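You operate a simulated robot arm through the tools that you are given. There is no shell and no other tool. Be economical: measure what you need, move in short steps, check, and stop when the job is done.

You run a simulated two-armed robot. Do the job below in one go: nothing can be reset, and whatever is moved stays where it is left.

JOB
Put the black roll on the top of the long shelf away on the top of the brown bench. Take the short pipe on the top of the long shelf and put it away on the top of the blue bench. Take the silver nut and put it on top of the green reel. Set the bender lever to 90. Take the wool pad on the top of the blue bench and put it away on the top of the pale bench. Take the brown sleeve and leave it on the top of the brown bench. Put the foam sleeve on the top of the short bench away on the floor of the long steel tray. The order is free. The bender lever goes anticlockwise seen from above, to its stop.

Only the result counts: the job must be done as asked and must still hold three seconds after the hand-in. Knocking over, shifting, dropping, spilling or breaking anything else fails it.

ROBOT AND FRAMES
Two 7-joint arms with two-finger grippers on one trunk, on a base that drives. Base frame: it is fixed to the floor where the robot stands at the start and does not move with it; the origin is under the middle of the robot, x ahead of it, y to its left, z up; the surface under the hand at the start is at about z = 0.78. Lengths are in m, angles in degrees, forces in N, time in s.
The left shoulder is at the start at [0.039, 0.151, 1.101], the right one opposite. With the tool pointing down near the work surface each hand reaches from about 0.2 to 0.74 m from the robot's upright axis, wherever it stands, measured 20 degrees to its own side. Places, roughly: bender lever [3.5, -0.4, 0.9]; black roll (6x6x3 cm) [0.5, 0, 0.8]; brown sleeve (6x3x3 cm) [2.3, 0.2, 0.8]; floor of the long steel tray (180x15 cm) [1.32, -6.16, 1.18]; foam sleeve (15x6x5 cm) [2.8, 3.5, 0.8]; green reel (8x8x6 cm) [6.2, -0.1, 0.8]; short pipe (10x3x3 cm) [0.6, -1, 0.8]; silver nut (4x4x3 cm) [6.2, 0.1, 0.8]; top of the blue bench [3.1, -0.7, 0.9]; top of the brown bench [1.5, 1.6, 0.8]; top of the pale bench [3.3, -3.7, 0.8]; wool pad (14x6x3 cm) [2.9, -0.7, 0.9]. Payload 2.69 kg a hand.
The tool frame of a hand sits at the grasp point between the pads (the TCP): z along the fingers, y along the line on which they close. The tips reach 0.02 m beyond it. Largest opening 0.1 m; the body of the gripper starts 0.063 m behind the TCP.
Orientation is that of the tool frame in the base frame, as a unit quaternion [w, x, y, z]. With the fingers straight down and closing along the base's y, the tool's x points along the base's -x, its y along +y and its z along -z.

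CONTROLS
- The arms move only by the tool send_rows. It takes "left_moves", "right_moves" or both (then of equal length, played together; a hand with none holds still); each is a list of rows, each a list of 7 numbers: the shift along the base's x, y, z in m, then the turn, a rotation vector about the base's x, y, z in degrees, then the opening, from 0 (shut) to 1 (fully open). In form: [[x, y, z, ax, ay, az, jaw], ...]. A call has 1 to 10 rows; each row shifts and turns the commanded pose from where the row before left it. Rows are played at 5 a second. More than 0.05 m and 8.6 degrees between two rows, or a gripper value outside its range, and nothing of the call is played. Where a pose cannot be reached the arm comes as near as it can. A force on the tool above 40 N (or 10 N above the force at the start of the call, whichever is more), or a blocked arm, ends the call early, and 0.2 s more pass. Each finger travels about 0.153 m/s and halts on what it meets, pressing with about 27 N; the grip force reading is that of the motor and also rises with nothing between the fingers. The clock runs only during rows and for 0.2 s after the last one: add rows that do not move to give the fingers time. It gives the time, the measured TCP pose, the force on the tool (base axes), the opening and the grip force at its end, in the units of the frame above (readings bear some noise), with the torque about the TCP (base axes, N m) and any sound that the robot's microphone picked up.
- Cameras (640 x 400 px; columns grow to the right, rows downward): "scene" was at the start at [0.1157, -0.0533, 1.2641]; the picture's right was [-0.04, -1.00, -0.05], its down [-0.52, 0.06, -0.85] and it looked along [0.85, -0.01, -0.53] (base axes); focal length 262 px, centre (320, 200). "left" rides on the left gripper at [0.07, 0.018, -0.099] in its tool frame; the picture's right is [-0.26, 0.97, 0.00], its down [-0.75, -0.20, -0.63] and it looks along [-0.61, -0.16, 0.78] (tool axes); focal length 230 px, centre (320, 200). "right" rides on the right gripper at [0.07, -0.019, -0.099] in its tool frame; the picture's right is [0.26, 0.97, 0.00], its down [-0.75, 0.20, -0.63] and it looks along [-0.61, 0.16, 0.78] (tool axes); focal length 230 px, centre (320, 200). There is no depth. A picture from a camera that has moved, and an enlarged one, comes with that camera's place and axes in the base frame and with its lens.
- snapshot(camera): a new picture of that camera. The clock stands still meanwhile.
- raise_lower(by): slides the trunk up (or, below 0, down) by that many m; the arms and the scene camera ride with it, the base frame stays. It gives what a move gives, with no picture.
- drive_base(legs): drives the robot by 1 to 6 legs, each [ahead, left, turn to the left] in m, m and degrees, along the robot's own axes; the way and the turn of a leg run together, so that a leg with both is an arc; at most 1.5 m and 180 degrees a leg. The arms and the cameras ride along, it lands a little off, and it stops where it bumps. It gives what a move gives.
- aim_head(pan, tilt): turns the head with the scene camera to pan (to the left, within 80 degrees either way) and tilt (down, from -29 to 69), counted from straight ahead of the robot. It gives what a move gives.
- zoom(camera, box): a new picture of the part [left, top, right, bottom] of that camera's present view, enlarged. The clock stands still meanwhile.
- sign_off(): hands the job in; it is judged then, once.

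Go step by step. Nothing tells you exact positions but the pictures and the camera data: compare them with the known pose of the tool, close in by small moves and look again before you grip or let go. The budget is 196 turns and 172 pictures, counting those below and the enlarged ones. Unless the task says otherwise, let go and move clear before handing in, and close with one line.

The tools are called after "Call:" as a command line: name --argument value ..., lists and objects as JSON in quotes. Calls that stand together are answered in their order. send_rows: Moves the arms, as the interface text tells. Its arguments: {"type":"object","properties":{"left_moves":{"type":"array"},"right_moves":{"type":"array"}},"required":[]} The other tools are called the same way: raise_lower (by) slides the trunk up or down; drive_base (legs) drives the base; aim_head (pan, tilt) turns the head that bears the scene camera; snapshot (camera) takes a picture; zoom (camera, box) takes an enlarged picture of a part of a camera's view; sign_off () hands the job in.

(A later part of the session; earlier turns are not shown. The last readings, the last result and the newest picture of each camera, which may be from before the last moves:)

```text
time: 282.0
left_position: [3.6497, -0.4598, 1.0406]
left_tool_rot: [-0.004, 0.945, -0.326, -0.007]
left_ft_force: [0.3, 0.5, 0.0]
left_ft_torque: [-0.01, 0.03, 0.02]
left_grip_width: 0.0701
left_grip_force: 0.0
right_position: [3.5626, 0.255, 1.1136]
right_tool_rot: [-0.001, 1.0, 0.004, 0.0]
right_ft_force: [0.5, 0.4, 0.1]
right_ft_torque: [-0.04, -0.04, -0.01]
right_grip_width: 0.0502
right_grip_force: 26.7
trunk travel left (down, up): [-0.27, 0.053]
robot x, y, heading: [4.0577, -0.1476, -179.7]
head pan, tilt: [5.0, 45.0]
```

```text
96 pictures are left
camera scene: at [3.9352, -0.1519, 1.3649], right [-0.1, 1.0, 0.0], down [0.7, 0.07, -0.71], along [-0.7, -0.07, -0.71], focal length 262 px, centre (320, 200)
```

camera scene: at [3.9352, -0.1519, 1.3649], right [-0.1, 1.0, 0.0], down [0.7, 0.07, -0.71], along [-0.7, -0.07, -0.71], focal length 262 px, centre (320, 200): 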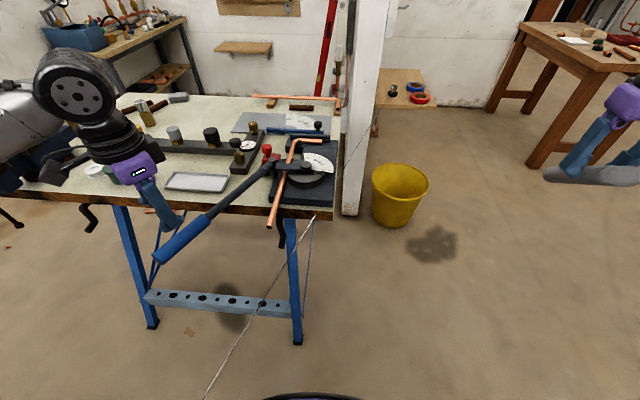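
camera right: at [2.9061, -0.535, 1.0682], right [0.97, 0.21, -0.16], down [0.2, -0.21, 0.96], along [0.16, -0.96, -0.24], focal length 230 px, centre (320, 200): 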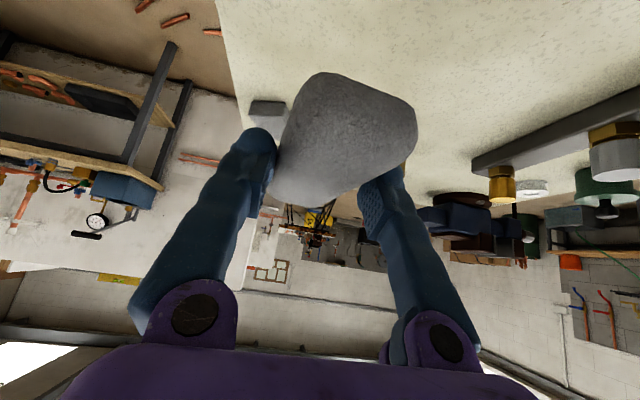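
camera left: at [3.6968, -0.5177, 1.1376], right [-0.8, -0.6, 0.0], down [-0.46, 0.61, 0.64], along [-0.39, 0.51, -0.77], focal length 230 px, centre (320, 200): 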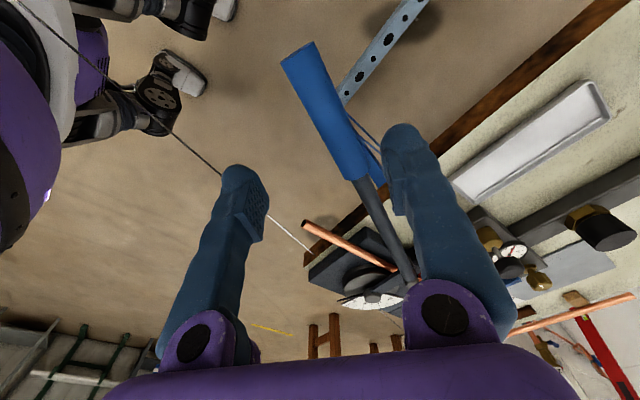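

The handle is between the fingers. I correct yaw by +10° and lower around it.

Call:
send_rows --left_moves '[[-0.003, -0.006, -0.02, 0, 0, 5, 0.8], [0, 0, -0.03, 0, 0, 5, 0.8], [0, 0, -0.03, 0, 0, 0, 0.8], [0, 0, -0.012, 0, 0, 0, 0.8], [0, 0, 0, 0, 0, 0, 0.8]]'

Call:
snapshot --camera "left"

Call:
zoom --camera "scene" --box '[80, 90, 360, 265]'

```text
time: 283.2
left_position: [3.6476, -0.4667, 0.9451]
left_tool_rot: [-0.002, 0.971, -0.24, -0.007]
left_ft_force: [-0.3, 0.5, -0.5]
left_ft_torque: [-0.02, 0.01, -0.02]
left_grip_width: 0.08
left_grip_force: 0.1
right_position: [3.5611, 0.2548, 1.1135]
right_tool_rot: [-0.002, 1.0, 0.004, 0.001]
right_ft_force: [-0.3, 0.2, 0.8]
right_ft_torque: [-0.01, 0.01, -0.02]
right_grip_width: 0.0503
right_grip_force: 27.1
trunk travel left (down, up): [-0.27, 0.053]
robot x, y, heading: [4.0562, -0.1426, -179.5]
head pan, tilt: [5.0, 45.0]
```

```text
95 pictures are left
camera left: at [3.7032, -0.5154, 1.0441], right [-0.68, -0.73, 0.0], down [-0.56, 0.52, 0.64], along [-0.47, 0.43, -0.77], focal length 230 px, centre (320, 200)
```

left: 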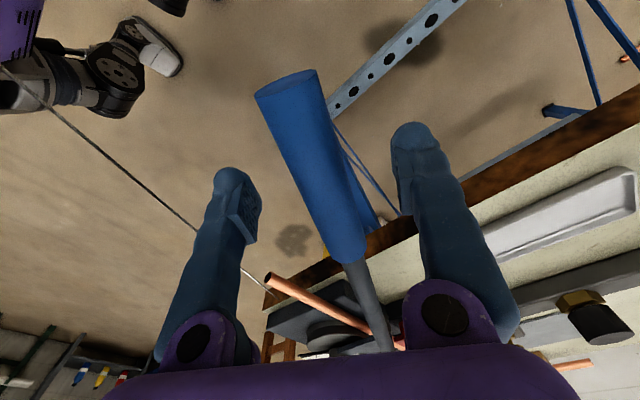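

```text
2.29 times, centred on (220, 178) of scene
camera zoom: at [3.9352, -0.1523, 1.3649], right [-0.1, 1.0, 0.0], down [0.7, 0.07, -0.71], along [-0.7, -0.07, -0.71], focal length 599 px, centre (549, 251)
```

zoom: 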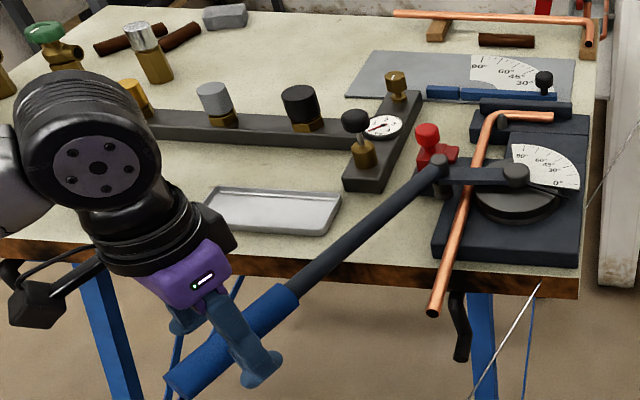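

The fingers straddle the handle. I sweep along the arc in 7° steps and check after five.

Call:
send_rows --left_moves '[[0.0269, 0.0365, 0, 0, 0, 7, 0.6], [0.0223, 0.0396, 0, 0, 0, 7, 0.6], [0.0173, 0.042, 0, 0, 0, 7, 0.6], [0.0121, 0.0438, 0, 0, 0, 7, 0.6], [0.0066, 0.0449, 0, 0, 0, 7, 0.6]]'

Call:
snapshot --camera "scene"

```text
time: 284.4
left_position: [3.733, -0.2574, 0.949]
left_tool_rot: [0.0, 0.998, 0.062, -0.007]
left_ft_force: [-0.2, 0.8, -0.7]
left_ft_torque: [0.0, 0.01, 0.0]
left_grip_width: 0.0601
left_grip_force: 0.0
right_position: [3.5609, 0.2554, 1.1133]
right_tool_rot: [0.0, 1.0, 0.004, 0.0]
right_ft_force: [-0.4, 0.1, -0.7]
right_ft_torque: [-0.03, 0.02, -0.01]
right_grip_width: 0.0504
right_grip_force: 27.2
trunk travel left (down, up): [-0.27, 0.053]
robot x, y, heading: [4.0533, -0.14, -179.5]
head pan, tilt: [5.0, 45.0]
```

```text
93 pictures are left
camera scene: at [3.935, -0.151, 1.3649], right [-0.1, 1.0, 0.0], down [0.7, 0.07, -0.71], along [-0.7, -0.07, -0.71], focal length 262 px, centre (320, 200)
```

scene: 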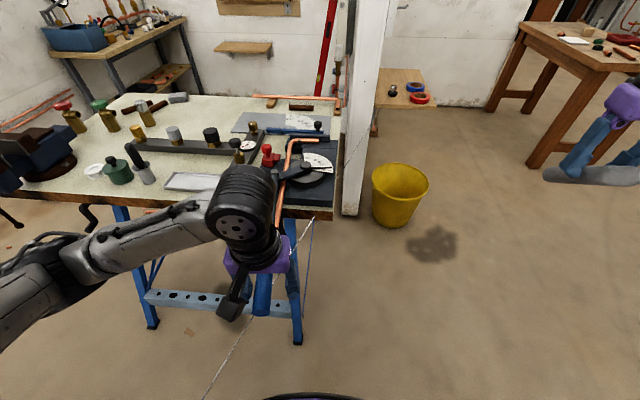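

The lever follows with little force. I continue the arc.

Call:
send_rows --left_moves '[[0.0011, 0.0454, 0, 0, 0, 7, 0.6], [-0.0044, 0.0453, 0, 0, 0, 7, 0.6], [-0.0099, 0.0443, 0, 0, 0, 7, 0.6], [-0.0152, 0.0427, 0, 0, 0, 7, 0.6], [-0.0204, 0.0407, 0, 0, 0, 7, 0.6]]'

Call:
zoom --camera "scene" --box '[200, 100, 440, 250]'

Call:
snapshot --camera "left"

```text
time: 285.6
left_position: [3.6833, -0.0404, 0.9512]
left_tool_rot: [0.002, 0.933, 0.36, -0.008]
left_ft_force: [-0.3, 0.1, -0.3]
left_ft_torque: [-0.01, -0.03, 0.01]
left_grip_width: 0.0601
left_grip_force: 0.0
right_position: [3.5627, 0.2552, 1.1133]
right_tool_rot: [-0.002, 1.0, 0.005, 0.001]
right_ft_force: [0.5, 0.5, -0.8]
right_ft_torque: [-0.04, -0.01, 0.02]
right_grip_width: 0.0504
right_grip_force: 26.6
trunk travel left (down, up): [-0.27, 0.053]
robot x, y, heading: [4.058, -0.1459, -179.8]
head pan, tilt: [5.0, 45.0]
```

```text
2.67 times, centred on (320, 175) of scene
camera zoom: at [3.9351, -0.151, 1.3649], right [-0.1, 1.0, 0.0], down [0.7, 0.07, -0.71], along [-0.7, -0.07, -0.71], focal length 699 px, centre (320, 267)
```

zoom: 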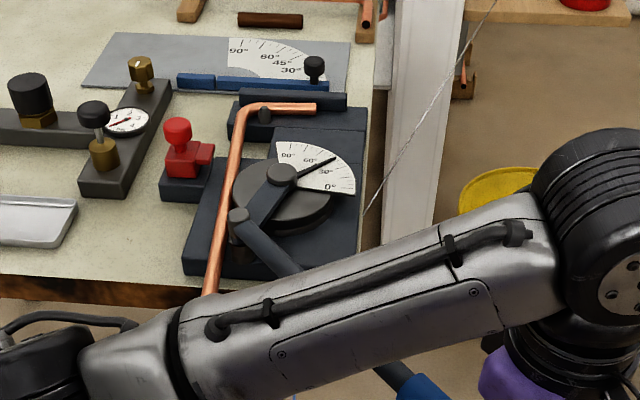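

```text
91 pictures are left
camera left: at [3.7493, -0.0053, 1.047], right [0.46, -0.89, 0.0], down [-0.68, -0.35, 0.64], along [-0.57, -0.3, -0.77], focal length 230 px, centre (320, 200)
```

left: 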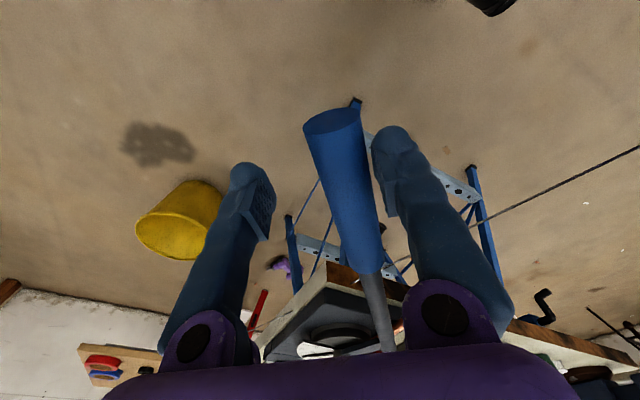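

The pointer is now around 40°. I lift off, shift the base 0.4 m north, and re-straddle for the rest.

Call:
send_rows --left_moves '[[0, 0, 0.03, 0, 0, 0, 0.8], [0, 0, 0.04, 0, 0, 0, 0.8], [0, 0, 0.05, 0, 0, 0, 0.8]]'

Call:
drive_base --legs '[[0, -0.4, 0]]'

Call:
send_rows --left_moves '[[0, -0.045, 0, 0, 0, 0, 0.8], [0, -0.045, 0, 0, 0, 0, 0.8], [0, -0.045, 0, 0, 0, 0, 0.8], [0, -0.045, 0, 0, 0, 0, 0.8], [0, -0.045, 0, 0, 0, 0, 0.8], [0, -0.045, 0, 0, 0, 0, 0.8], [0, -0.045, 0, 0, 0, 0, 0.8], [0, -0.045, 0, 0, 0, 0, 0.8], [0, -0.04, 0, 0, 0, 0, 0.8], [0, 0, 0, 0, 0, 0, 0.8]]'

Call:
snapshot --camera "left"

Call:
snapshot --camera "scene"

```text
time: 286.4
left_position: [3.6831, -0.0406, 1.069]
left_tool_rot: [0.003, 0.933, 0.359, -0.007]
left_ft_force: [-0.2, -0.6, -0.3]
left_ft_torque: [-0.02, 0.0, 0.01]
left_grip_width: 0.0799
left_grip_force: 0.0
right_position: [3.5623, 0.2538, 1.1144]
right_tool_rot: [-0.001, 1.0, 0.005, 0.001]
right_ft_force: [-0.4, -0.3, 0.0]
right_ft_torque: [0.02, 0.0, -0.01]
right_grip_width: 0.0501
right_grip_force: 27.0
trunk travel left (down, up): [-0.27, 0.053]
robot x, y, heading: [4.0559, -0.1426, -179.0]
head pan, tilt: [5.0, 45.0]
```

```text
time: 290.4
left_position: [3.6807, 0.3554, 1.0685]
left_tool_rot: [0.002, 0.933, 0.36, -0.008]
left_ft_force: [-0.1, -0.6, 0.1]
left_ft_torque: [0.0, 0.01, 0.01]
left_grip_width: 0.0801
left_grip_force: 0.0
right_position: [3.557, 0.6499, 1.1147]
right_tool_rot: [-0.002, 1.0, 0.005, 0.0]
right_ft_force: [-1.1, -0.3, -0.2]
right_ft_torque: [-0.04, 0.0, 0.01]
right_grip_width: 0.0507
right_grip_force: 26.9
trunk travel left (down, up): [-0.27, 0.053]
robot x, y, heading: [4.052, 0.2529, -179.5]
head pan, tilt: [5.0, 45.0]
```

```text
time: 292.6
left_position: [3.6771, -0.0448, 1.0668]
left_tool_rot: [0.002, 0.933, 0.36, -0.007]
left_ft_force: [0.2, 0.4, 0.1]
left_ft_torque: [-0.01, -0.01, 0.01]
left_grip_width: 0.08
left_grip_force: 0.2
right_position: [3.5571, 0.6512, 1.1142]
right_tool_rot: [0.0, 1.0, 0.006, 0.0]
right_ft_force: [0.7, -0.8, -0.9]
right_ft_torque: [0.01, -0.01, 0.0]
right_grip_width: 0.0504
right_grip_force: 26.5
trunk travel left (down, up): [-0.27, 0.053]
robot x, y, heading: [4.0503, 0.2495, -179.5]
head pan, tilt: [5.0, 45.0]
```

```text
90 pictures are left
camera left: at [3.744, -0.0101, 1.1651], right [0.46, -0.89, 0.0], down [-0.68, -0.35, 0.64], along [-0.57, -0.3, -0.77], focal length 230 px, centre (320, 200)
```

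left: 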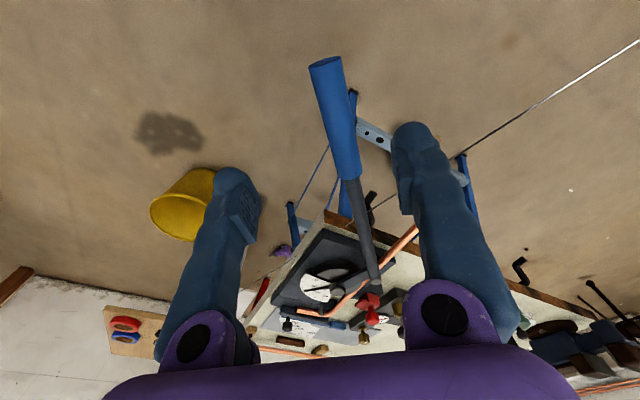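

```text
89 pictures are left
camera scene: at [3.9311, 0.2446, 1.3648], right [-0.1, 1.0, 0.0], down [0.7, 0.07, -0.71], along [-0.7, -0.07, -0.71], focal length 262 px, centre (320, 200)
```

scene: 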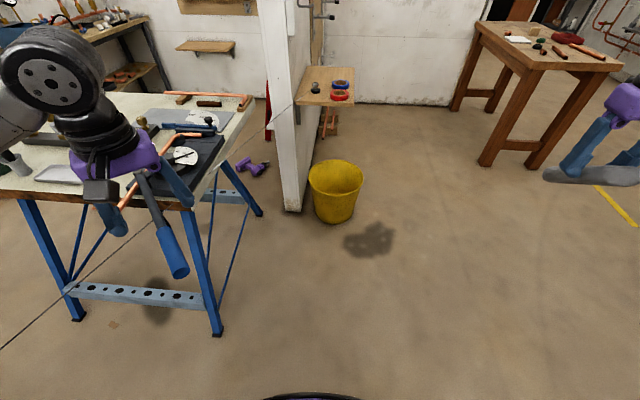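

I lower around the handle again and continue the arc.

Call:
send_rows --left_moves '[[0.002, -0.008, -0.04, 0, 0, 0, 0.8], [0, 0, -0.04, 0, 0, 0, 0.8], [0, 0, -0.036, 0, 0, 0, 0.7], [0, 0, 0, 0, 0, 0, 0.6], [-0.0251, 0.0378, 0, 0, 0, 7, 0.6], [-0.0296, 0.0345, 0, 0, 0, 7, 0.6], [-0.0335, 0.0306, 0, 0, 0, 7, 0.6], [-0.037, 0.0263, 0, 0, 0, 7, 0.6]]'

Call:
snapshot --camera "left"

Call:
zoom --camera "scene" --box '[80, 80, 320, 230]'

```text
time: 294.4
left_position: [3.5579, 0.0792, 0.9538]
left_tool_rot: [0.005, 0.817, 0.576, -0.006]
left_ft_force: [0.0, -0.9, 1.1]
left_ft_torque: [-0.04, -0.01, -0.01]
left_grip_width: 0.06
left_grip_force: 0.0
right_position: [3.5565, 0.6496, 1.1145]
right_tool_rot: [-0.001, 1.0, 0.005, 0.0]
right_ft_force: [0.1, -0.2, -0.5]
right_ft_torque: [-0.02, -0.01, 0.0]
right_grip_width: 0.0505
right_grip_force: 27.4
trunk travel left (down, up): [-0.27, 0.053]
robot x, y, heading: [4.0527, 0.2552, -179.4]
head pan, tilt: [5.0, 45.0]
```

```text
88 pictures are left
camera left: at [3.6001, 0.1407, 1.0495], right [0.82, -0.57, 0.0], down [-0.44, -0.63, 0.64], along [-0.36, -0.53, -0.77], focal length 230 px, centre (320, 200)
```

left: 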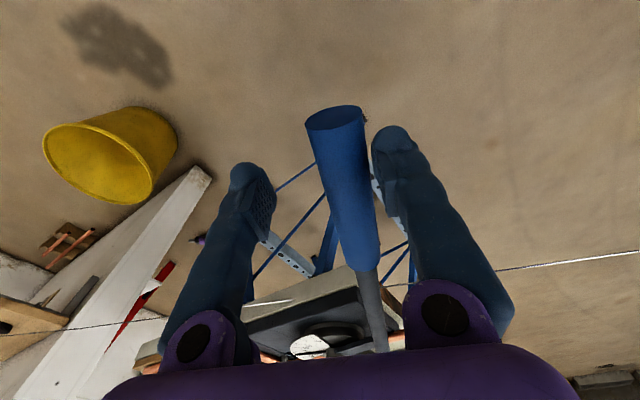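

```text
2.67 times, centred on (200, 155) of scene
camera zoom: at [3.9307, 0.2449, 1.3648], right [-0.1, 1.0, 0.0], down [0.7, 0.07, -0.71], along [-0.7, -0.07, -0.71], focal length 699 px, centre (640, 320)
```

zoom: 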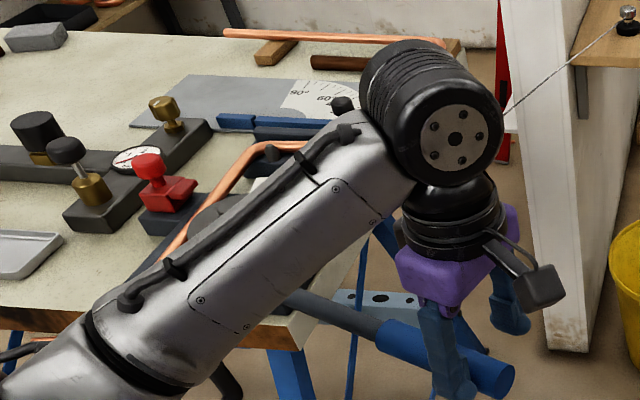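

Continuing toward the stop.

Call:
send_rows --left_moves '[[-0.04, 0.0216, 0, 0, 0, 7, 0.6], [-0.0423, 0.0166, 0, 0, 0, 7, 0.6]]'

Call:
snapshot --camera "left"

```text
time: 295.1
left_position: [3.4752, 0.1121, 0.9528]
left_tool_rot: [0.004, 0.742, 0.671, -0.006]
left_ft_force: [-1.1, 0.5, -1.1]
left_ft_torque: [0.04, 0.0, -0.03]
left_grip_width: 0.0602
left_grip_force: 0.1
right_position: [3.5572, 0.6509, 1.1136]
right_tool_rot: [-0.001, 1.0, 0.006, 0.0]
right_ft_force: [-0.3, 0.6, 0.2]
right_ft_torque: [-0.03, -0.03, -0.03]
right_grip_width: 0.0503
right_grip_force: 27.4
trunk travel left (down, up): [-0.27, 0.053]
robot x, y, heading: [4.0542, 0.2564, -179.6]
head pan, tilt: [5.0, 45.0]
```

```text
86 pictures are left
camera left: at [3.502, 0.182, 1.0504], right [0.94, -0.35, 0.0], down [-0.27, -0.72, 0.64], along [-0.22, -0.6, -0.77], focal length 230 px, centre (320, 200)
```

left: 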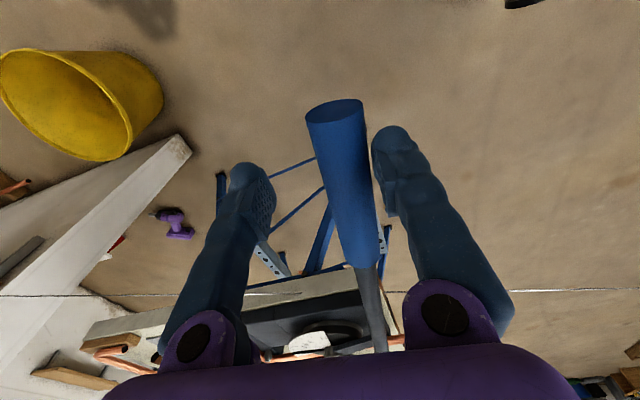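

Call:
send_rows --left_moves '[[-0.044, 0.0113, 0, 0, 0, 7, 0.6], [-0.0223, 0.0035, 0, 0, 0, 3.5, 0.6], [0, 0, 0, 0, 0, 0, 0.6]]'

Call:
snapshot --camera "left"

Call:
zoom --camera "scene" --box '[80, 80, 320, 230]'

```text
time: 295.9
left_position: [3.4088, 0.1288, 0.9549]
left_tool_rot: [0.005, 0.678, 0.735, -0.006]
left_ft_force: [1.3, 0.4, 0.8]
left_ft_torque: [0.03, -0.03, 0.0]
left_grip_width: 0.061
left_grip_force: 0.4
right_position: [3.5571, 0.6504, 1.1138]
right_tool_rot: [-0.002, 1.0, 0.005, 0.001]
right_ft_force: [-1.2, -0.1, 0.4]
right_ft_torque: [0.0, -0.01, 0.01]
right_grip_width: 0.0504
right_grip_force: 26.8
trunk travel left (down, up): [-0.27, 0.053]
robot x, y, heading: [4.0516, 0.2557, -179.8]
head pan, tilt: [5.0, 45.0]
```

```text
85 pictures are left
camera left: at [3.4223, 0.2019, 1.0521], right [0.98, -0.18, 0.0], down [-0.14, -0.75, 0.64], along [-0.11, -0.63, -0.77], focal length 230 px, centre (320, 200)
```

left: 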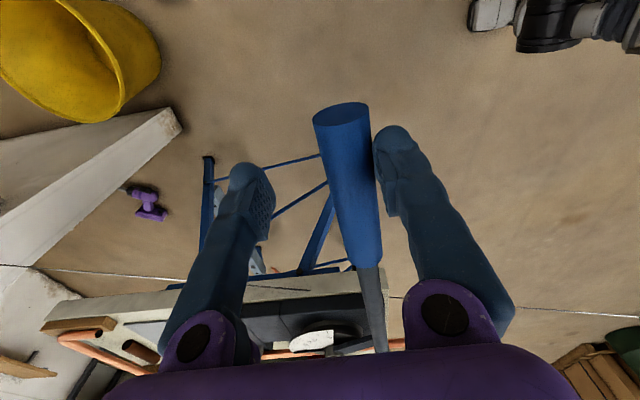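

```text
2.67 times, centred on (200, 155) of scene
camera zoom: at [3.9316, 0.2441, 1.3649], right [-0.1, 1.0, 0.0], down [0.7, 0.07, -0.71], along [-0.7, -0.07, -0.71], focal length 699 px, centre (640, 320)
```

zoom: 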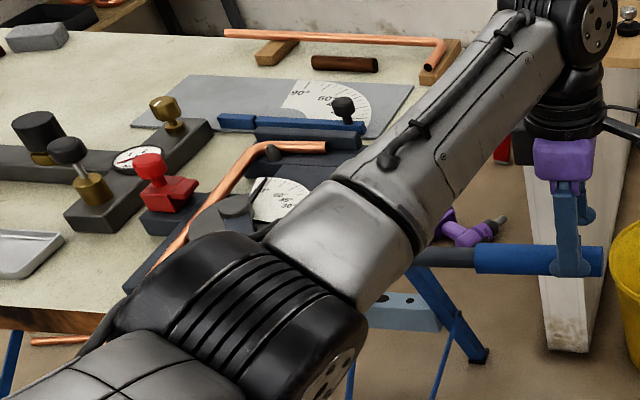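

The pointer is close to 90. I push gently to find the stop.

Call:
send_rows --left_moves '[[-0.012, 0.0012, 0, 0, 0, 2, 0.6], [-0.01, 0.001, 0, 0, 0, 2, 0.6], [0, 0, 0, 0, 0, 0, 0.6]]'

Call:
zoom --camera "scene" --box '[130, 120, 230, 182]'

```text
time: 296.6
left_position: [3.3868, 0.132, 0.9532]
left_tool_rot: [0.006, 0.651, 0.759, -0.006]
left_ft_force: [0.5, 0.1, -0.1]
left_ft_torque: [-0.01, -0.02, -0.05]
left_grip_width: 0.0606
left_grip_force: 0.7
right_position: [3.5577, 0.6496, 1.1136]
right_tool_rot: [-0.002, 1.0, 0.005, 0.001]
right_ft_force: [-0.3, 0.2, 0.1]
right_ft_torque: [0.03, -0.04, 0.0]
right_grip_width: 0.0504
right_grip_force: 26.8
trunk travel left (down, up): [-0.27, 0.053]
robot x, y, heading: [4.053, 0.2544, -179.2]
head pan, tilt: [5.0, 45.0]
```

```text
6.40 times, centred on (180, 151) of scene
camera zoom: at [3.9316, 0.244, 1.3649], right [-0.1, 1.0, 0.0], down [0.7, 0.07, -0.71], along [-0.7, -0.07, -0.71], focal length 1678 px, centre (1216, 514)
```

zoom: 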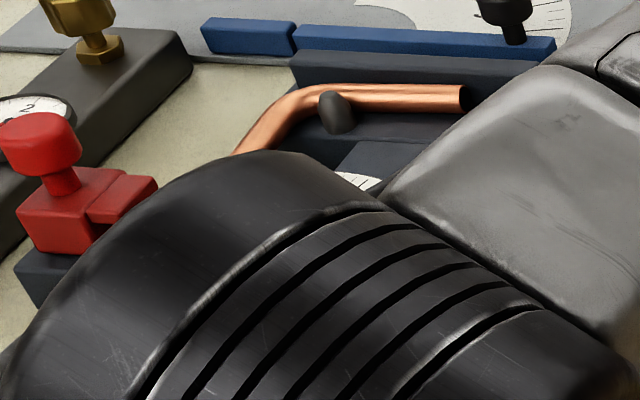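

Still moving freely; I push on in small steps.

Call:
send_rows --left_moves '[[-0.012, 0.0005, 0, 0, 0, 2, 0.6], [-0.012, 0.0, 0, 0, 0, 2, 0.6], [-0.012, -0.0003, 0, 0, 0, 2, 0.6], [0, 0, 0, 0, 0, 0, 0.6]]'

Call:
snapshot --camera "left"

```text
time: 297.6
left_position: [3.3724, 0.1236, 0.9519]
left_tool_rot: [0.006, 0.611, 0.791, -0.006]
left_ft_force: [1.0, 0.8, 0.0]
left_ft_torque: [0.03, -0.01, 0.01]
left_grip_width: 0.0609
left_grip_force: 0.2
left hand out of reach, approached as far as the arm can: row 2, 3
right_position: [3.5567, 0.649, 1.1152]
right_tool_rot: [-0.003, 1.0, 0.005, 0.0]
right_ft_force: [-0.1, 0.1, -0.3]
right_ft_torque: [-0.05, -0.05, 0.04]
right_grip_width: 0.0501
right_grip_force: 26.6
trunk travel left (down, up): [-0.27, 0.053]
robot x, y, heading: [4.0519, 0.2495, -179.7]
head pan, tilt: [5.0, 45.0]
```

```text
82 pictures are left
camera left: at [3.3738, 0.1986, 1.0502], right [1.0, 0.0, 0.0], down [0.0, -0.77, 0.64], along [0.0, -0.64, -0.77], focal length 230 px, centre (320, 200)
```

left: 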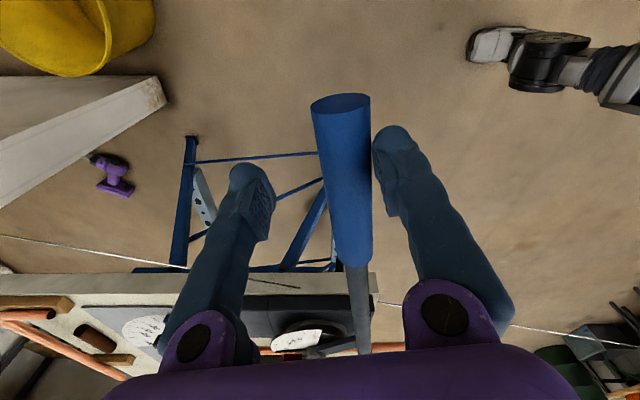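

I lift off to view the dial clearly.

Call:
send_rows --left_moves '[[0.004, 0, 0.03, 0, 0, 0, 0.8], [0, 0, 0.05, 0, 0, 0, 0.8], [0.02, 0.03, 0.03, 0, 0, 0, 0.8], [0.03, 0.04, 0, 0, 0, 0, 0.8], [0.03, 0.04, 0, 0, 0, 0, 0.8], [0.03, 0.04, 0, 0, 0, 0, 0.8]]'

Call:
aim_head --pan 28 --tilt 38

Call:
zoom --camera "scene" --box '[200, 110, 440, 260]'

```text
time: 299.1
left_position: [3.4879, 0.2783, 1.0617]
left_tool_rot: [0.006, 0.61, 0.792, -0.005]
left_ft_force: [1.6, -0.4, -0.9]
left_ft_torque: [-0.03, 0.04, 0.0]
left_grip_width: 0.0799
left_grip_force: 0.1
right_position: [3.5581, 0.6506, 1.1132]
right_tool_rot: [-0.001, 1.0, 0.006, 0.0]
right_ft_force: [0.3, 0.0, -0.2]
right_ft_torque: [0.0, 0.0, -0.01]
right_grip_width: 0.0506
right_grip_force: 26.9
trunk travel left (down, up): [-0.27, 0.053]
robot x, y, heading: [4.0537, 0.2544, -179.4]
head pan, tilt: [5.0, 45.0]
```

```text
time: 299.9
left_position: [3.4854, 0.276, 1.063]
left_tool_rot: [0.006, 0.611, 0.792, -0.005]
left_ft_force: [-0.7, 0.4, -0.1]
left_ft_torque: [-0.02, 0.0, -0.02]
left_grip_width: 0.0802
left_grip_force: 0.0
right_position: [3.557, 0.6505, 1.1141]
right_tool_rot: [-0.002, 1.0, 0.005, 0.001]
right_ft_force: [-0.8, 0.1, -0.9]
right_ft_torque: [-0.02, -0.01, 0.0]
right_grip_width: 0.0503
right_grip_force: 27.0
trunk travel left (down, up): [-0.27, 0.053]
robot x, y, heading: [4.0516, 0.2511, -179.6]
head pan, tilt: [28.0, 38.0]
```

```text
2.67 times, centred on (320, 185) of scene
camera zoom: at [3.9366, 0.2107, 1.3751], right [-0.48, 0.88, 0.0], down [0.54, 0.29, -0.79], along [-0.69, -0.38, -0.62], focal length 699 px, centre (320, 240)
```

zoom: 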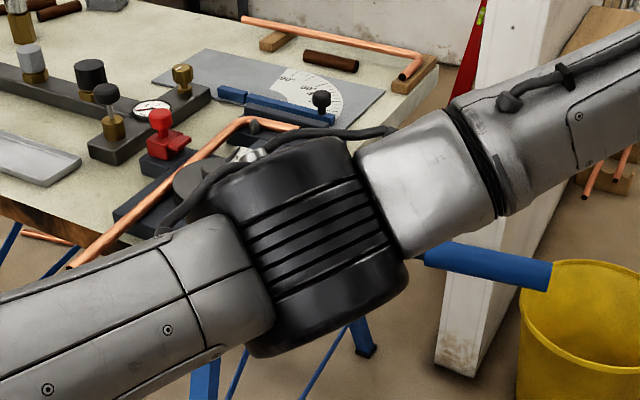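

The arm hides the dial. I relocate to the north side facing south, where the handle now points, and look.

Call:
drive_base --legs '[[0, -0.55, 0], [0, 0, 90], [0, -0.55, 0]]'

Call:
aim_head --pan 5 --tilt 35

Call:
snapshot --camera "scene"

```text
time: 313.9
left_position: [3.4506, 0.2516, 1.0621]
left_tool_rot: [0.008, -0.109, 0.994, 0.001]
left_ft_force: [1.1, 0.2, 0.3]
left_ft_torque: [0.02, 0.03, -0.02]
left_grip_width: 0.0801
left_grip_force: 0.1
right_position: [3.0795, 0.3374, 1.1142]
right_tool_rot: [-0.002, 0.717, 0.697, 0.0]
right_ft_force: [0.2, 0.1, -0.7]
right_ft_torque: [0.01, 0.03, -0.01]
right_grip_width: 0.0502
right_grip_force: 27.2
trunk travel left (down, up): [-0.27, 0.053]
robot x, y, heading: [3.4959, 0.816, -91.8]
head pan, tilt: [28.0, 38.0]
```

```text
time: 314.8
left_position: [3.451, 0.2518, 1.0618]
left_tool_rot: [0.008, -0.109, 0.994, 0.0]
left_ft_force: [-0.8, -0.1, -0.1]
left_ft_torque: [-0.01, -0.02, 0.02]
left_grip_width: 0.0803
left_grip_force: 0.0
right_position: [3.0801, 0.3374, 1.1137]
right_tool_rot: [-0.002, 0.717, 0.697, -0.001]
right_ft_force: [0.0, 0.0, 0.4]
right_ft_torque: [0.02, -0.03, 0.0]
right_grip_width: 0.0502
right_grip_force: 27.2
trunk travel left (down, up): [-0.27, 0.053]
robot x, y, heading: [3.5006, 0.8153, -91.5]
head pan, tilt: [5.0, 35.0]
```

```text
80 pictures are left
camera scene: at [3.5004, 0.6878, 1.3797], right [-1.0, -0.06, 0.0], down [-0.03, 0.57, -0.82], along [0.05, -0.82, -0.57], focal length 262 px, centre (320, 200)
```

scene: 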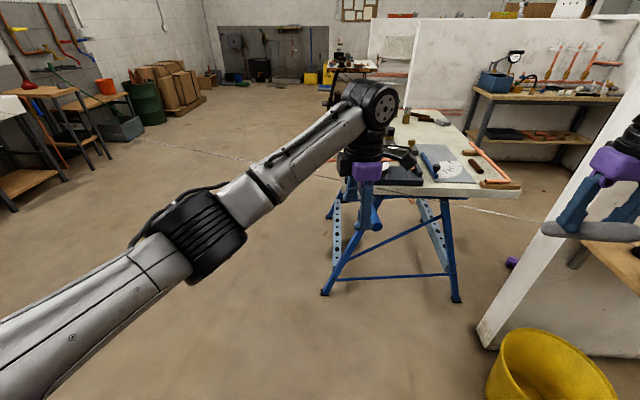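

I move the left hand aside and back to natural yaw to see the dial.

Call:
send_rows --left_moves '[[0.022, 0.01, 0.006, 0, 0, -8.5, 0.8], [0.022, 0.01, 0.006, 0, 0, -8.5, 0.8], [0.022, 0.01, 0.006, 0, 0, -8.5, 0.8], [0.022, 0.01, 0.006, 0, 0, -8.5, 0.8], [0.022, 0.01, 0.006, 0, 0, -8.5, 0.8], [0.022, 0.01, 0.006, 0, 0, -8.5, 0.8], [0.022, 0, 0.006, 0, 0, -8.5, 0.8], [0.022, 0, 0, 0, 0, -8.5, 0.8], [0.022, 0, 0, 0, 0, -8.5, 0.8], [0.022, 0, 0, 0, 0, -8.5, 0.8]]'

Call:
zoom --camera "scene" --box '[310, 110, 550, 260]'

```text
time: 317.0
left_position: [3.6711, 0.3113, 1.105]
left_tool_rot: [0.006, 0.591, 0.806, -0.006]
left_ft_force: [0.1, -0.6, 0.5]
left_ft_torque: [0.0, 0.02, -0.01]
left_grip_width: 0.08
left_grip_force: 0.1
right_position: [3.0806, 0.3372, 1.1143]
right_tool_rot: [-0.002, 0.717, 0.697, 0.0]
right_ft_force: [0.2, -0.3, 0.7]
right_ft_torque: [0.0, 0.02, 0.01]
right_grip_width: 0.0505
right_grip_force: 27.0
trunk travel left (down, up): [-0.27, 0.053]
robot x, y, heading: [3.4951, 0.8166, -91.9]
head pan, tilt: [5.0, 35.0]
```

```text
2.67 times, centred on (430, 185) of scene
camera zoom: at [3.5008, 0.6879, 1.3797], right [-1.0, -0.06, 0.0], down [-0.03, 0.57, -0.82], along [0.05, -0.82, -0.57], focal length 699 px, centre (27, 240)
```

zoom: 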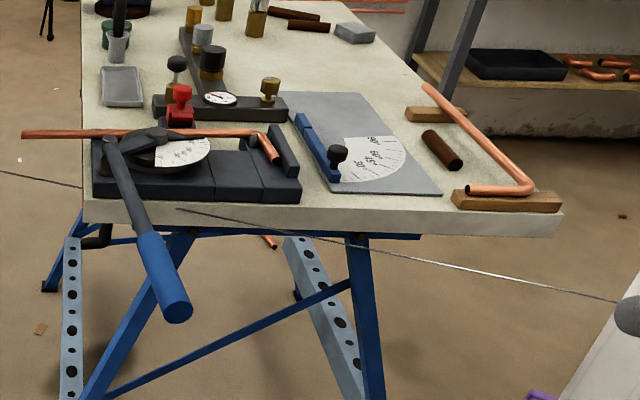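

Call:
zoom --camera "scene" --box '[340, 145, 404, 185]'

```text
10.00 times, centred on (372, 165) of scene
camera zoom: at [3.5008, 0.6879, 1.3797], right [-1.0, -0.06, 0.0], down [-0.03, 0.57, -0.82], along [0.05, -0.82, -0.57], focal length 2621 px, centre (-200, 550)
```

zoom: 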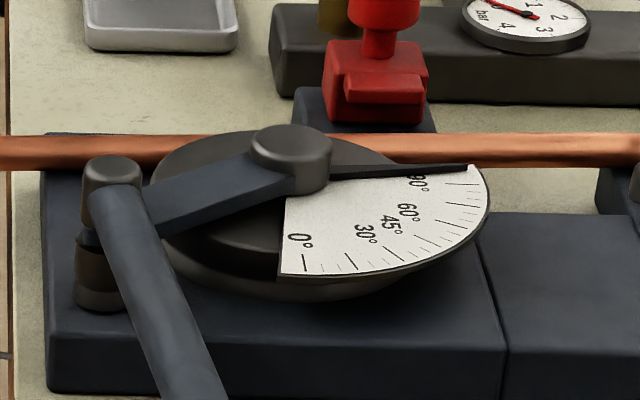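

The pointer is at or just about 90. I press a bit further with the closed left fingers to confirm it's at the stop.

Call:
drive_base --legs '[[0.12, 0, 1.5]]'

Call:
send_rows --left_moves '[[-0.042, -0.008, 0, 0, 0, -4, 0], [-0.042, -0.008, 0, 0, 0, -4, 0], [-0.042, -0.008, -0.01, 0, 0, -4, 0], [-0.042, -0.008, -0.01, 0, 0, -4, 0], [-0.03, -0.008, -0.02, 0, 0, -2, 0], [0, 0, 0, 0, 0, 0, 0]]'

Call:
snapshot --camera "left"

```text
time: 318.2
left_position: [3.6829, 0.1976, 1.1047]
left_tool_rot: [0.006, 0.58, 0.814, -0.005]
left_ft_force: [-0.4, -0.3, 0.6]
left_ft_torque: [0.0, -0.02, -0.03]
left_grip_width: 0.0798
left_grip_force: 0.1
right_position: [3.09, 0.207, 1.1138]
right_tool_rot: [-0.002, 0.707, 0.707, -0.001]
right_ft_force: [-1.0, 0.6, -0.4]
right_ft_torque: [0.04, 0.01, 0.0]
right_grip_width: 0.0503
right_grip_force: 27.0
trunk travel left (down, up): [-0.27, 0.053]
robot x, y, heading: [3.4959, 0.6987, -90.2]
head pan, tilt: [5.0, 35.0]
```

```text
time: 319.6
left_position: [3.4839, 0.1582, 1.0639]
left_tool_rot: [0.005, 0.7, 0.714, -0.007]
left_ft_force: [-0.2, 0.2, -0.2]
left_ft_torque: [0.01, -0.01, -0.03]
left_grip_width: 0.0
left_grip_force: 26.7
right_position: [3.0925, 0.2065, 1.1149]
right_tool_rot: [-0.002, 0.707, 0.707, -0.001]
right_ft_force: [0.1, 0.3, -0.4]
right_ft_torque: [-0.05, 0.04, 0.03]
right_grip_width: 0.0502
right_grip_force: 26.5
trunk travel left (down, up): [-0.27, 0.053]
robot x, y, heading: [3.4944, 0.7003, -90.1]
head pan, tilt: [5.0, 35.0]
```

```text
77 pictures are left
camera left: at [3.5034, 0.2298, 1.1603], right [0.97, -0.24, 0.0], down [-0.19, -0.74, 0.64], along [-0.15, -0.62, -0.77], focal length 230 px, centre (320, 200)
```

left: 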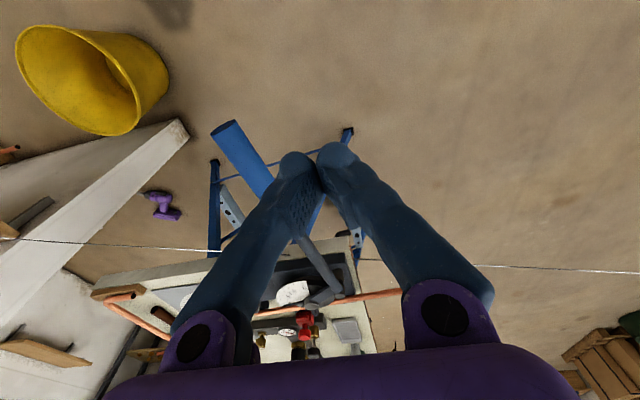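

Call:
send_rows --left_moves '[[-0.015, -0.01, -0.04, 0, 0, 0, 0], [0, 0, -0.04, 0, 0, 0, 0], [0, 0, -0.035, 0, 0, 0, 0], [-0.02, 0, 0, 0, 0, 0, 0], [-0.01, 0, 0, 0, 0, 0, 0], [-0.006, 0, 0, 0, 0, 0, 0], [-0.006, 0, 0, 0, 0, 0, 0], [0, 0, 0, 0, 0, 0, 0]]'

Call:
snapshot --camera "left"

```text
time: 321.4
left_position: [3.4261, 0.1483, 0.9489]
left_tool_rot: [0.004, 0.701, 0.713, -0.006]
left_ft_force: [-0.2, 0.1, 0.0]
left_ft_torque: [-0.02, -0.01, -0.02]
left_grip_width: 0.0
left_grip_force: 27.9
right_position: [3.0911, 0.2067, 1.114]
right_tool_rot: [-0.002, 0.707, 0.707, 0.0]
right_ft_force: [-0.1, -0.1, 0.0]
right_ft_torque: [-0.03, -0.01, -0.01]
right_grip_width: 0.0503
right_grip_force: 27.3
trunk travel left (down, up): [-0.27, 0.053]
robot x, y, heading: [3.4954, 0.6994, -90.0]
head pan, tilt: [5.0, 35.0]
```

```text
76 pictures are left
camera left: at [3.4459, 0.2199, 1.0467], right [0.97, -0.24, 0.0], down [-0.19, -0.74, 0.64], along [-0.15, -0.62, -0.77], focal length 230 px, centre (320, 200)
```

left: 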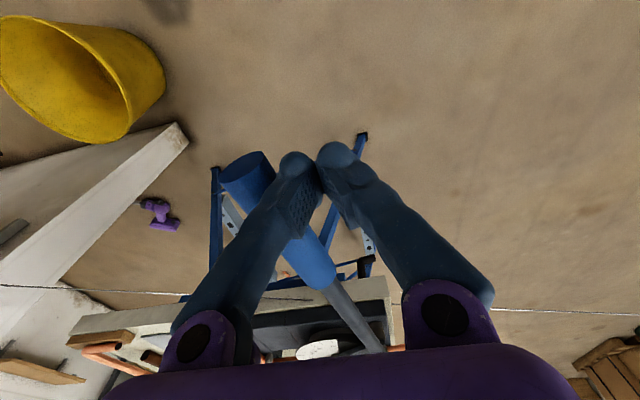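

Call:
send_rows --left_moves '[[-0.005, 0, 0, 0, 0, 0, 0], [-0.005, 0, 0, 0, 0, 0, 0], [-0.005, 0, 0, 0, 0, 0, 0], [-0.004, 0, 0, 0, 0, 0, 0], [-0.004, 0, 0, 0, 0, 0, 0], [0, 0, 0, 0, 0, 0, 0]]'

Call:
zoom --camera "scene" --box '[300, 130, 428, 210]'

```text
time: 322.8
left_position: [3.4062, 0.1486, 0.949]
left_tool_rot: [0.006, 0.7, 0.714, -0.006]
left_ft_force: [16.0, 3.0, 0.4]
left_ft_torque: [0.05, -0.16, 0.11]
left_grip_width: 0.0
left_grip_force: 27.2
right_position: [3.0925, 0.2071, 1.1147]
right_tool_rot: [-0.002, 0.707, 0.707, -0.002]
right_ft_force: [0.0, 0.8, 0.3]
right_ft_torque: [0.0, 0.01, 0.0]
right_grip_width: 0.0504
right_grip_force: 26.9
trunk travel left (down, up): [-0.27, 0.053]
robot x, y, heading: [3.4945, 0.6994, -89.9]
head pan, tilt: [5.0, 35.0]
```

```text
5.00 times, centred on (364, 170) of scene
camera zoom: at [3.504, 0.5697, 1.3797], right [-1.0, -0.09, 0.0], down [-0.05, 0.57, -0.82], along [0.07, -0.82, -0.57], focal length 1311 px, centre (100, 350)
```

zoom: 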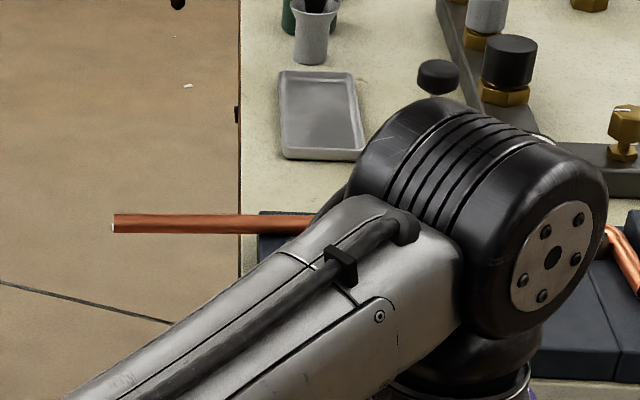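

Firm resistance (16 N): the stop is reached. I back off and check the dial.

Call:
send_rows --left_moves '[[0.03, 0, 0, 0, 0, 0, 0], [0.03, 0.01, 0.03, 0, 0, 0, 0], [0.03, 0.02, 0.05, 0, 0, 0, 0.3], [0.04, 0.02, 0.03, 0, 0, 0, 0.6], [0.04, 0.02, 0.02, 0, 0, 0, 1], [0.04, 0, 0, 0, 0, 0, 1], [0.03, 0, 0, 0, 0, 0, 1]]'

Call:
zoom --camera "scene" --box '[330, 140, 426, 200]'

```text
refused: row 3 steps farther than a row can; nothing moved
```

```text
6.67 times, centred on (378, 170) of scene
camera zoom: at [3.504, 0.5697, 1.3797], right [-1.0, -0.09, 0.0], down [-0.05, 0.57, -0.82], along [0.07, -0.82, -0.57], focal length 1748 px, centre (-67, 400)
```

zoom: 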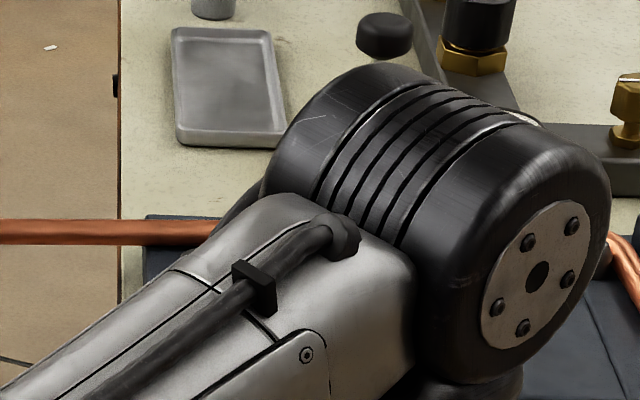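

Call:
send_rows --left_moves '[[0.03, 0, 0, 0, 0, 0, 0], [0.03, 0.01, 0.03, 0, 0, 0, 0], [0.02, 0.01, 0.04, 0, 0, 0, 0.3], [0.03, 0.01, 0.03, 0, 0, 0, 0.6], [0.04, 0.02, 0.02, 0, 0, 0, 1], [0.04, 0, 0, 0, 0, 0, 1], [0.03, 0, 0, 0, 0, 0, 1]]'

Call:
zoom --camera "scene" --box '[330, 130, 426, 190]'

```text
time: 324.4
left_position: [3.6255, 0.2007, 1.0688]
left_tool_rot: [0.005, 0.701, 0.713, -0.006]
left_ft_force: [0.2, 0.3, -0.1]
left_ft_torque: [0.01, 0.02, 0.0]
left_grip_width: 0.1001
left_grip_force: 0.0
right_position: [3.0915, 0.2062, 1.1147]
right_tool_rot: [-0.001, 0.707, 0.707, 0.0]
right_ft_force: [-0.4, -0.2, 0.5]
right_ft_torque: [0.02, -0.01, 0.0]
right_grip_width: 0.0503
right_grip_force: 27.2
trunk travel left (down, up): [-0.27, 0.053]
robot x, y, heading: [3.49, 0.6959, -90.1]
head pan, tilt: [5.0, 35.0]
```

```text
6.67 times, centred on (378, 160) of scene
camera zoom: at [3.5027, 0.5695, 1.3797], right [-1.0, -0.09, 0.0], down [-0.05, 0.57, -0.82], along [0.07, -0.82, -0.57], focal length 1748 px, centre (-67, 467)
```

zoom: 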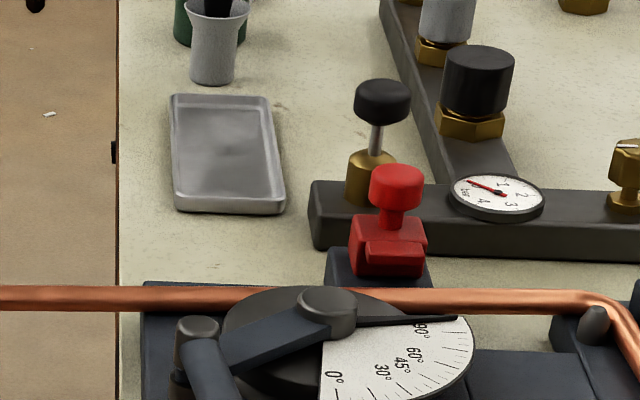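

The dial reads 90. Next I drive to the east bench for the nut and reel.

Call:
drive_base --legs '[[-0.1, 0, 0], [0, 0, 90], [1.3, 0, 0], [0.4, -0.7, 0]]'

Call:
aim_head --pan 0 --tilt 25

Call:
snapshot --camera "scene"

```text
time: 341.6
left_position: [5.677, 0.215, 1.0681]
left_tool_rot: [0.009, -0.007, 1.0, -0.001]
left_ft_force: [0.3, -0.3, -0.2]
left_ft_torque: [0.0, 0.0, 0.02]
left_grip_width: 0.1
left_grip_force: 0.0
right_position: [5.6679, -0.3174, 1.1136]
right_tool_rot: [0.0, 0.002, 1.0, -0.002]
right_ft_force: [0.4, -0.2, 0.2]
right_ft_torque: [0.02, -0.01, 0.02]
right_grip_width: 0.0504
right_grip_force: 27.0
trunk travel left (down, up): [-0.27, 0.053]
robot x, y, heading: [5.1789, 0.085, -0.3]
head pan, tilt: [5.0, 35.0]
```

```text
time: 342.3
left_position: [5.6775, 0.2159, 1.0698]
left_tool_rot: [0.008, -0.008, 1.0, -0.001]
left_ft_force: [-0.8, -1.0, 0.0]
left_ft_torque: [-0.01, -0.02, -0.01]
left_grip_width: 0.1002
left_grip_force: 0.0
right_position: [5.6686, -0.3177, 1.1144]
right_tool_rot: [-0.001, 0.001, 1.0, -0.001]
right_ft_force: [0.3, -0.4, -0.8]
right_ft_torque: [-0.02, 0.03, 0.01]
right_grip_width: 0.0505
right_grip_force: 26.7
trunk travel left (down, up): [-0.27, 0.053]
robot x, y, heading: [5.1812, 0.0845, -0.5]
head pan, tilt: [0.0, 25.0]
```

```text
72 pictures are left
camera scene: at [5.3109, 0.0855, 1.3954], right [0.0, -1.0, 0.0], down [-0.42, 0.0, -0.91], along [0.91, 0.0, -0.42], focal length 262 px, centre (320, 200)
```

scene: 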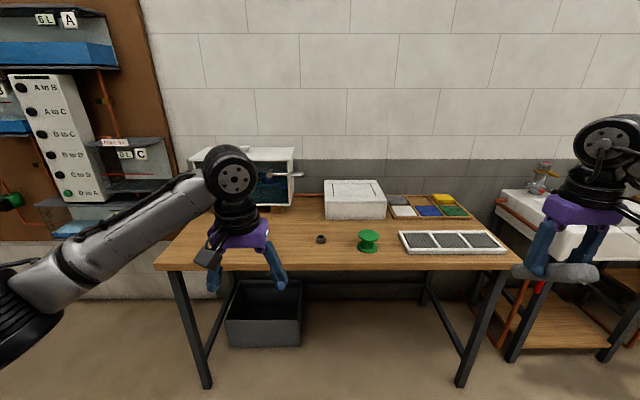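

The nut is near [6.22,0.08] and the green reel near [6.18,-0.10]. I drive closer.

Call:
drive_base --legs '[[0.37, -0.1, 0]]'

Call:
aim_head --pan 0 --tilt 42

Call:
snapshot --camera "scene"

Call:
snapshot --camera "left"

```text
time: 344.7
left_position: [6.0491, 0.1213, 1.0684]
left_tool_rot: [0.009, -0.014, 1.0, -0.001]
left_ft_force: [-0.4, 0.5, -0.8]
left_ft_torque: [0.0, 0.04, -0.01]
left_grip_width: 0.0996
left_grip_force: 0.1
right_position: [6.0453, -0.4123, 1.1141]
right_tool_rot: [-0.001, -0.004, 1.0, -0.002]
right_ft_force: [0.2, 0.5, -1.4]
right_ft_torque: [0.0, 0.02, 0.01]
right_grip_width: 0.0504
right_grip_force: 27.4
trunk travel left (down, up): [-0.27, 0.053]
robot x, y, heading: [5.5512, -0.0154, 0.6]
head pan, tilt: [0.0, 25.0]
```

```text
time: 345.5
left_position: [6.0493, 0.1216, 1.0684]
left_tool_rot: [0.007, -0.013, 1.0, 0.0]
left_ft_force: [-0.5, 0.2, -0.3]
left_ft_torque: [0.0, 0.03, -0.02]
left_grip_width: 0.0999
left_grip_force: 0.0
right_position: [6.0457, -0.4124, 1.1147]
right_tool_rot: [-0.001, -0.003, 1.0, -0.001]
right_ft_force: [-0.4, 0.4, -0.5]
right_ft_torque: [-0.04, -0.04, -0.02]
right_grip_width: 0.0503
right_grip_force: 27.2
trunk travel left (down, up): [-0.27, 0.053]
robot x, y, heading: [5.5516, -0.0109, 0.2]
head pan, tilt: [0.0, 42.0]
```

```text
71 pictures are left
camera scene: at [5.6752, -0.0125, 1.3693], right [0.01, -1.0, 0.0], down [-0.67, -0.01, -0.74], along [0.74, 0.01, -0.67], focal length 262 px, centre (320, 200)
```

scene: 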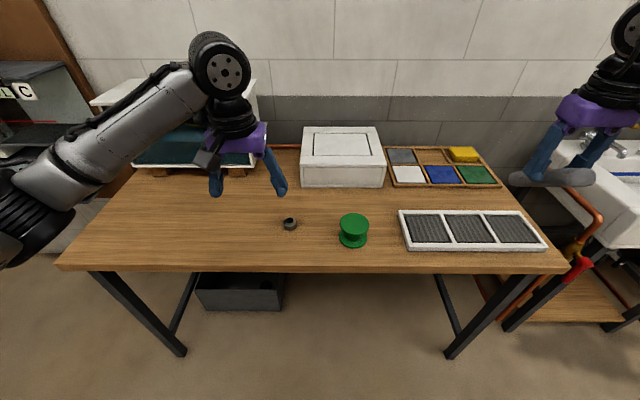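

```text
70 pictures are left
camera left: at [5.9778, 0.1389, 1.1663], right [0.23, 0.97, 0.0], down [0.75, -0.18, 0.64], along [0.62, -0.15, -0.77], focal length 230 px, centre (320, 200)
```

left: 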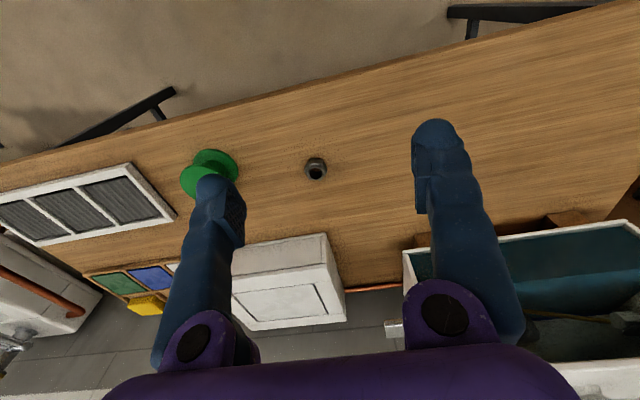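

Nut triangulates to [6.192, 0.080, 0.806], reel center about [6.165,-0.097]. I move the left hand above the nut.

Call:
send_rows --left_moves '[[0.0286, -0.0083, -0.0336, 0, 0, 0, 1], [0.0286, -0.0083, -0.0336, 0, 0, 0, 1], [0.0286, -0.0083, -0.0336, 0, 0, 0, 1], [0.0286, -0.0083, -0.0336, 0, 0, 0, 0.8], [0.0286, -0.0083, -0.0336, 0, 0, 0, 0.8], [0, 0, 0, 0, 0, 0, 0.8]]'

Call:
snapshot --camera "left"

```text
time: 346.9
left_position: [6.1926, 0.0803, 0.8974]
left_tool_rot: [0.007, -0.013, 1.0, -0.001]
left_ft_force: [0.6, 0.7, 0.1]
left_ft_torque: [-0.04, 0.04, -0.01]
left_grip_width: 0.0799
left_grip_force: 0.1
right_position: [6.0446, -0.4112, 1.1155]
right_tool_rot: [0.0, -0.004, 1.0, -0.001]
right_ft_force: [-0.7, 0.7, -0.7]
right_ft_torque: [-0.03, 0.05, 0.0]
right_grip_width: 0.0505
right_grip_force: 26.9
trunk travel left (down, up): [-0.27, 0.053]
robot x, y, heading: [5.5524, -0.0109, 0.4]
head pan, tilt: [0.0, 42.0]
```

```text
69 pictures are left
camera left: at [6.1216, 0.097, 0.9956], right [0.23, 0.97, 0.0], down [0.74, -0.18, 0.64], along [0.62, -0.15, -0.77], focal length 230 px, centre (320, 200)
```

left: 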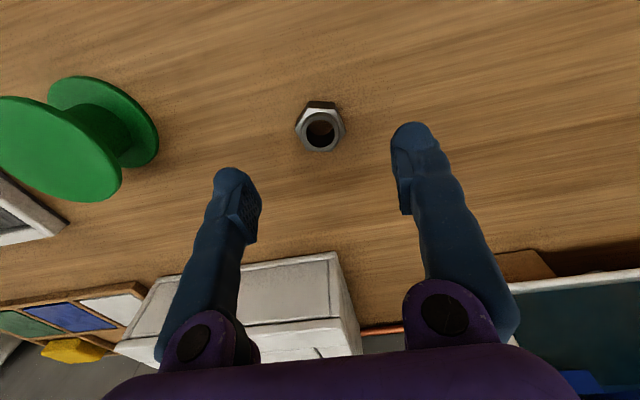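

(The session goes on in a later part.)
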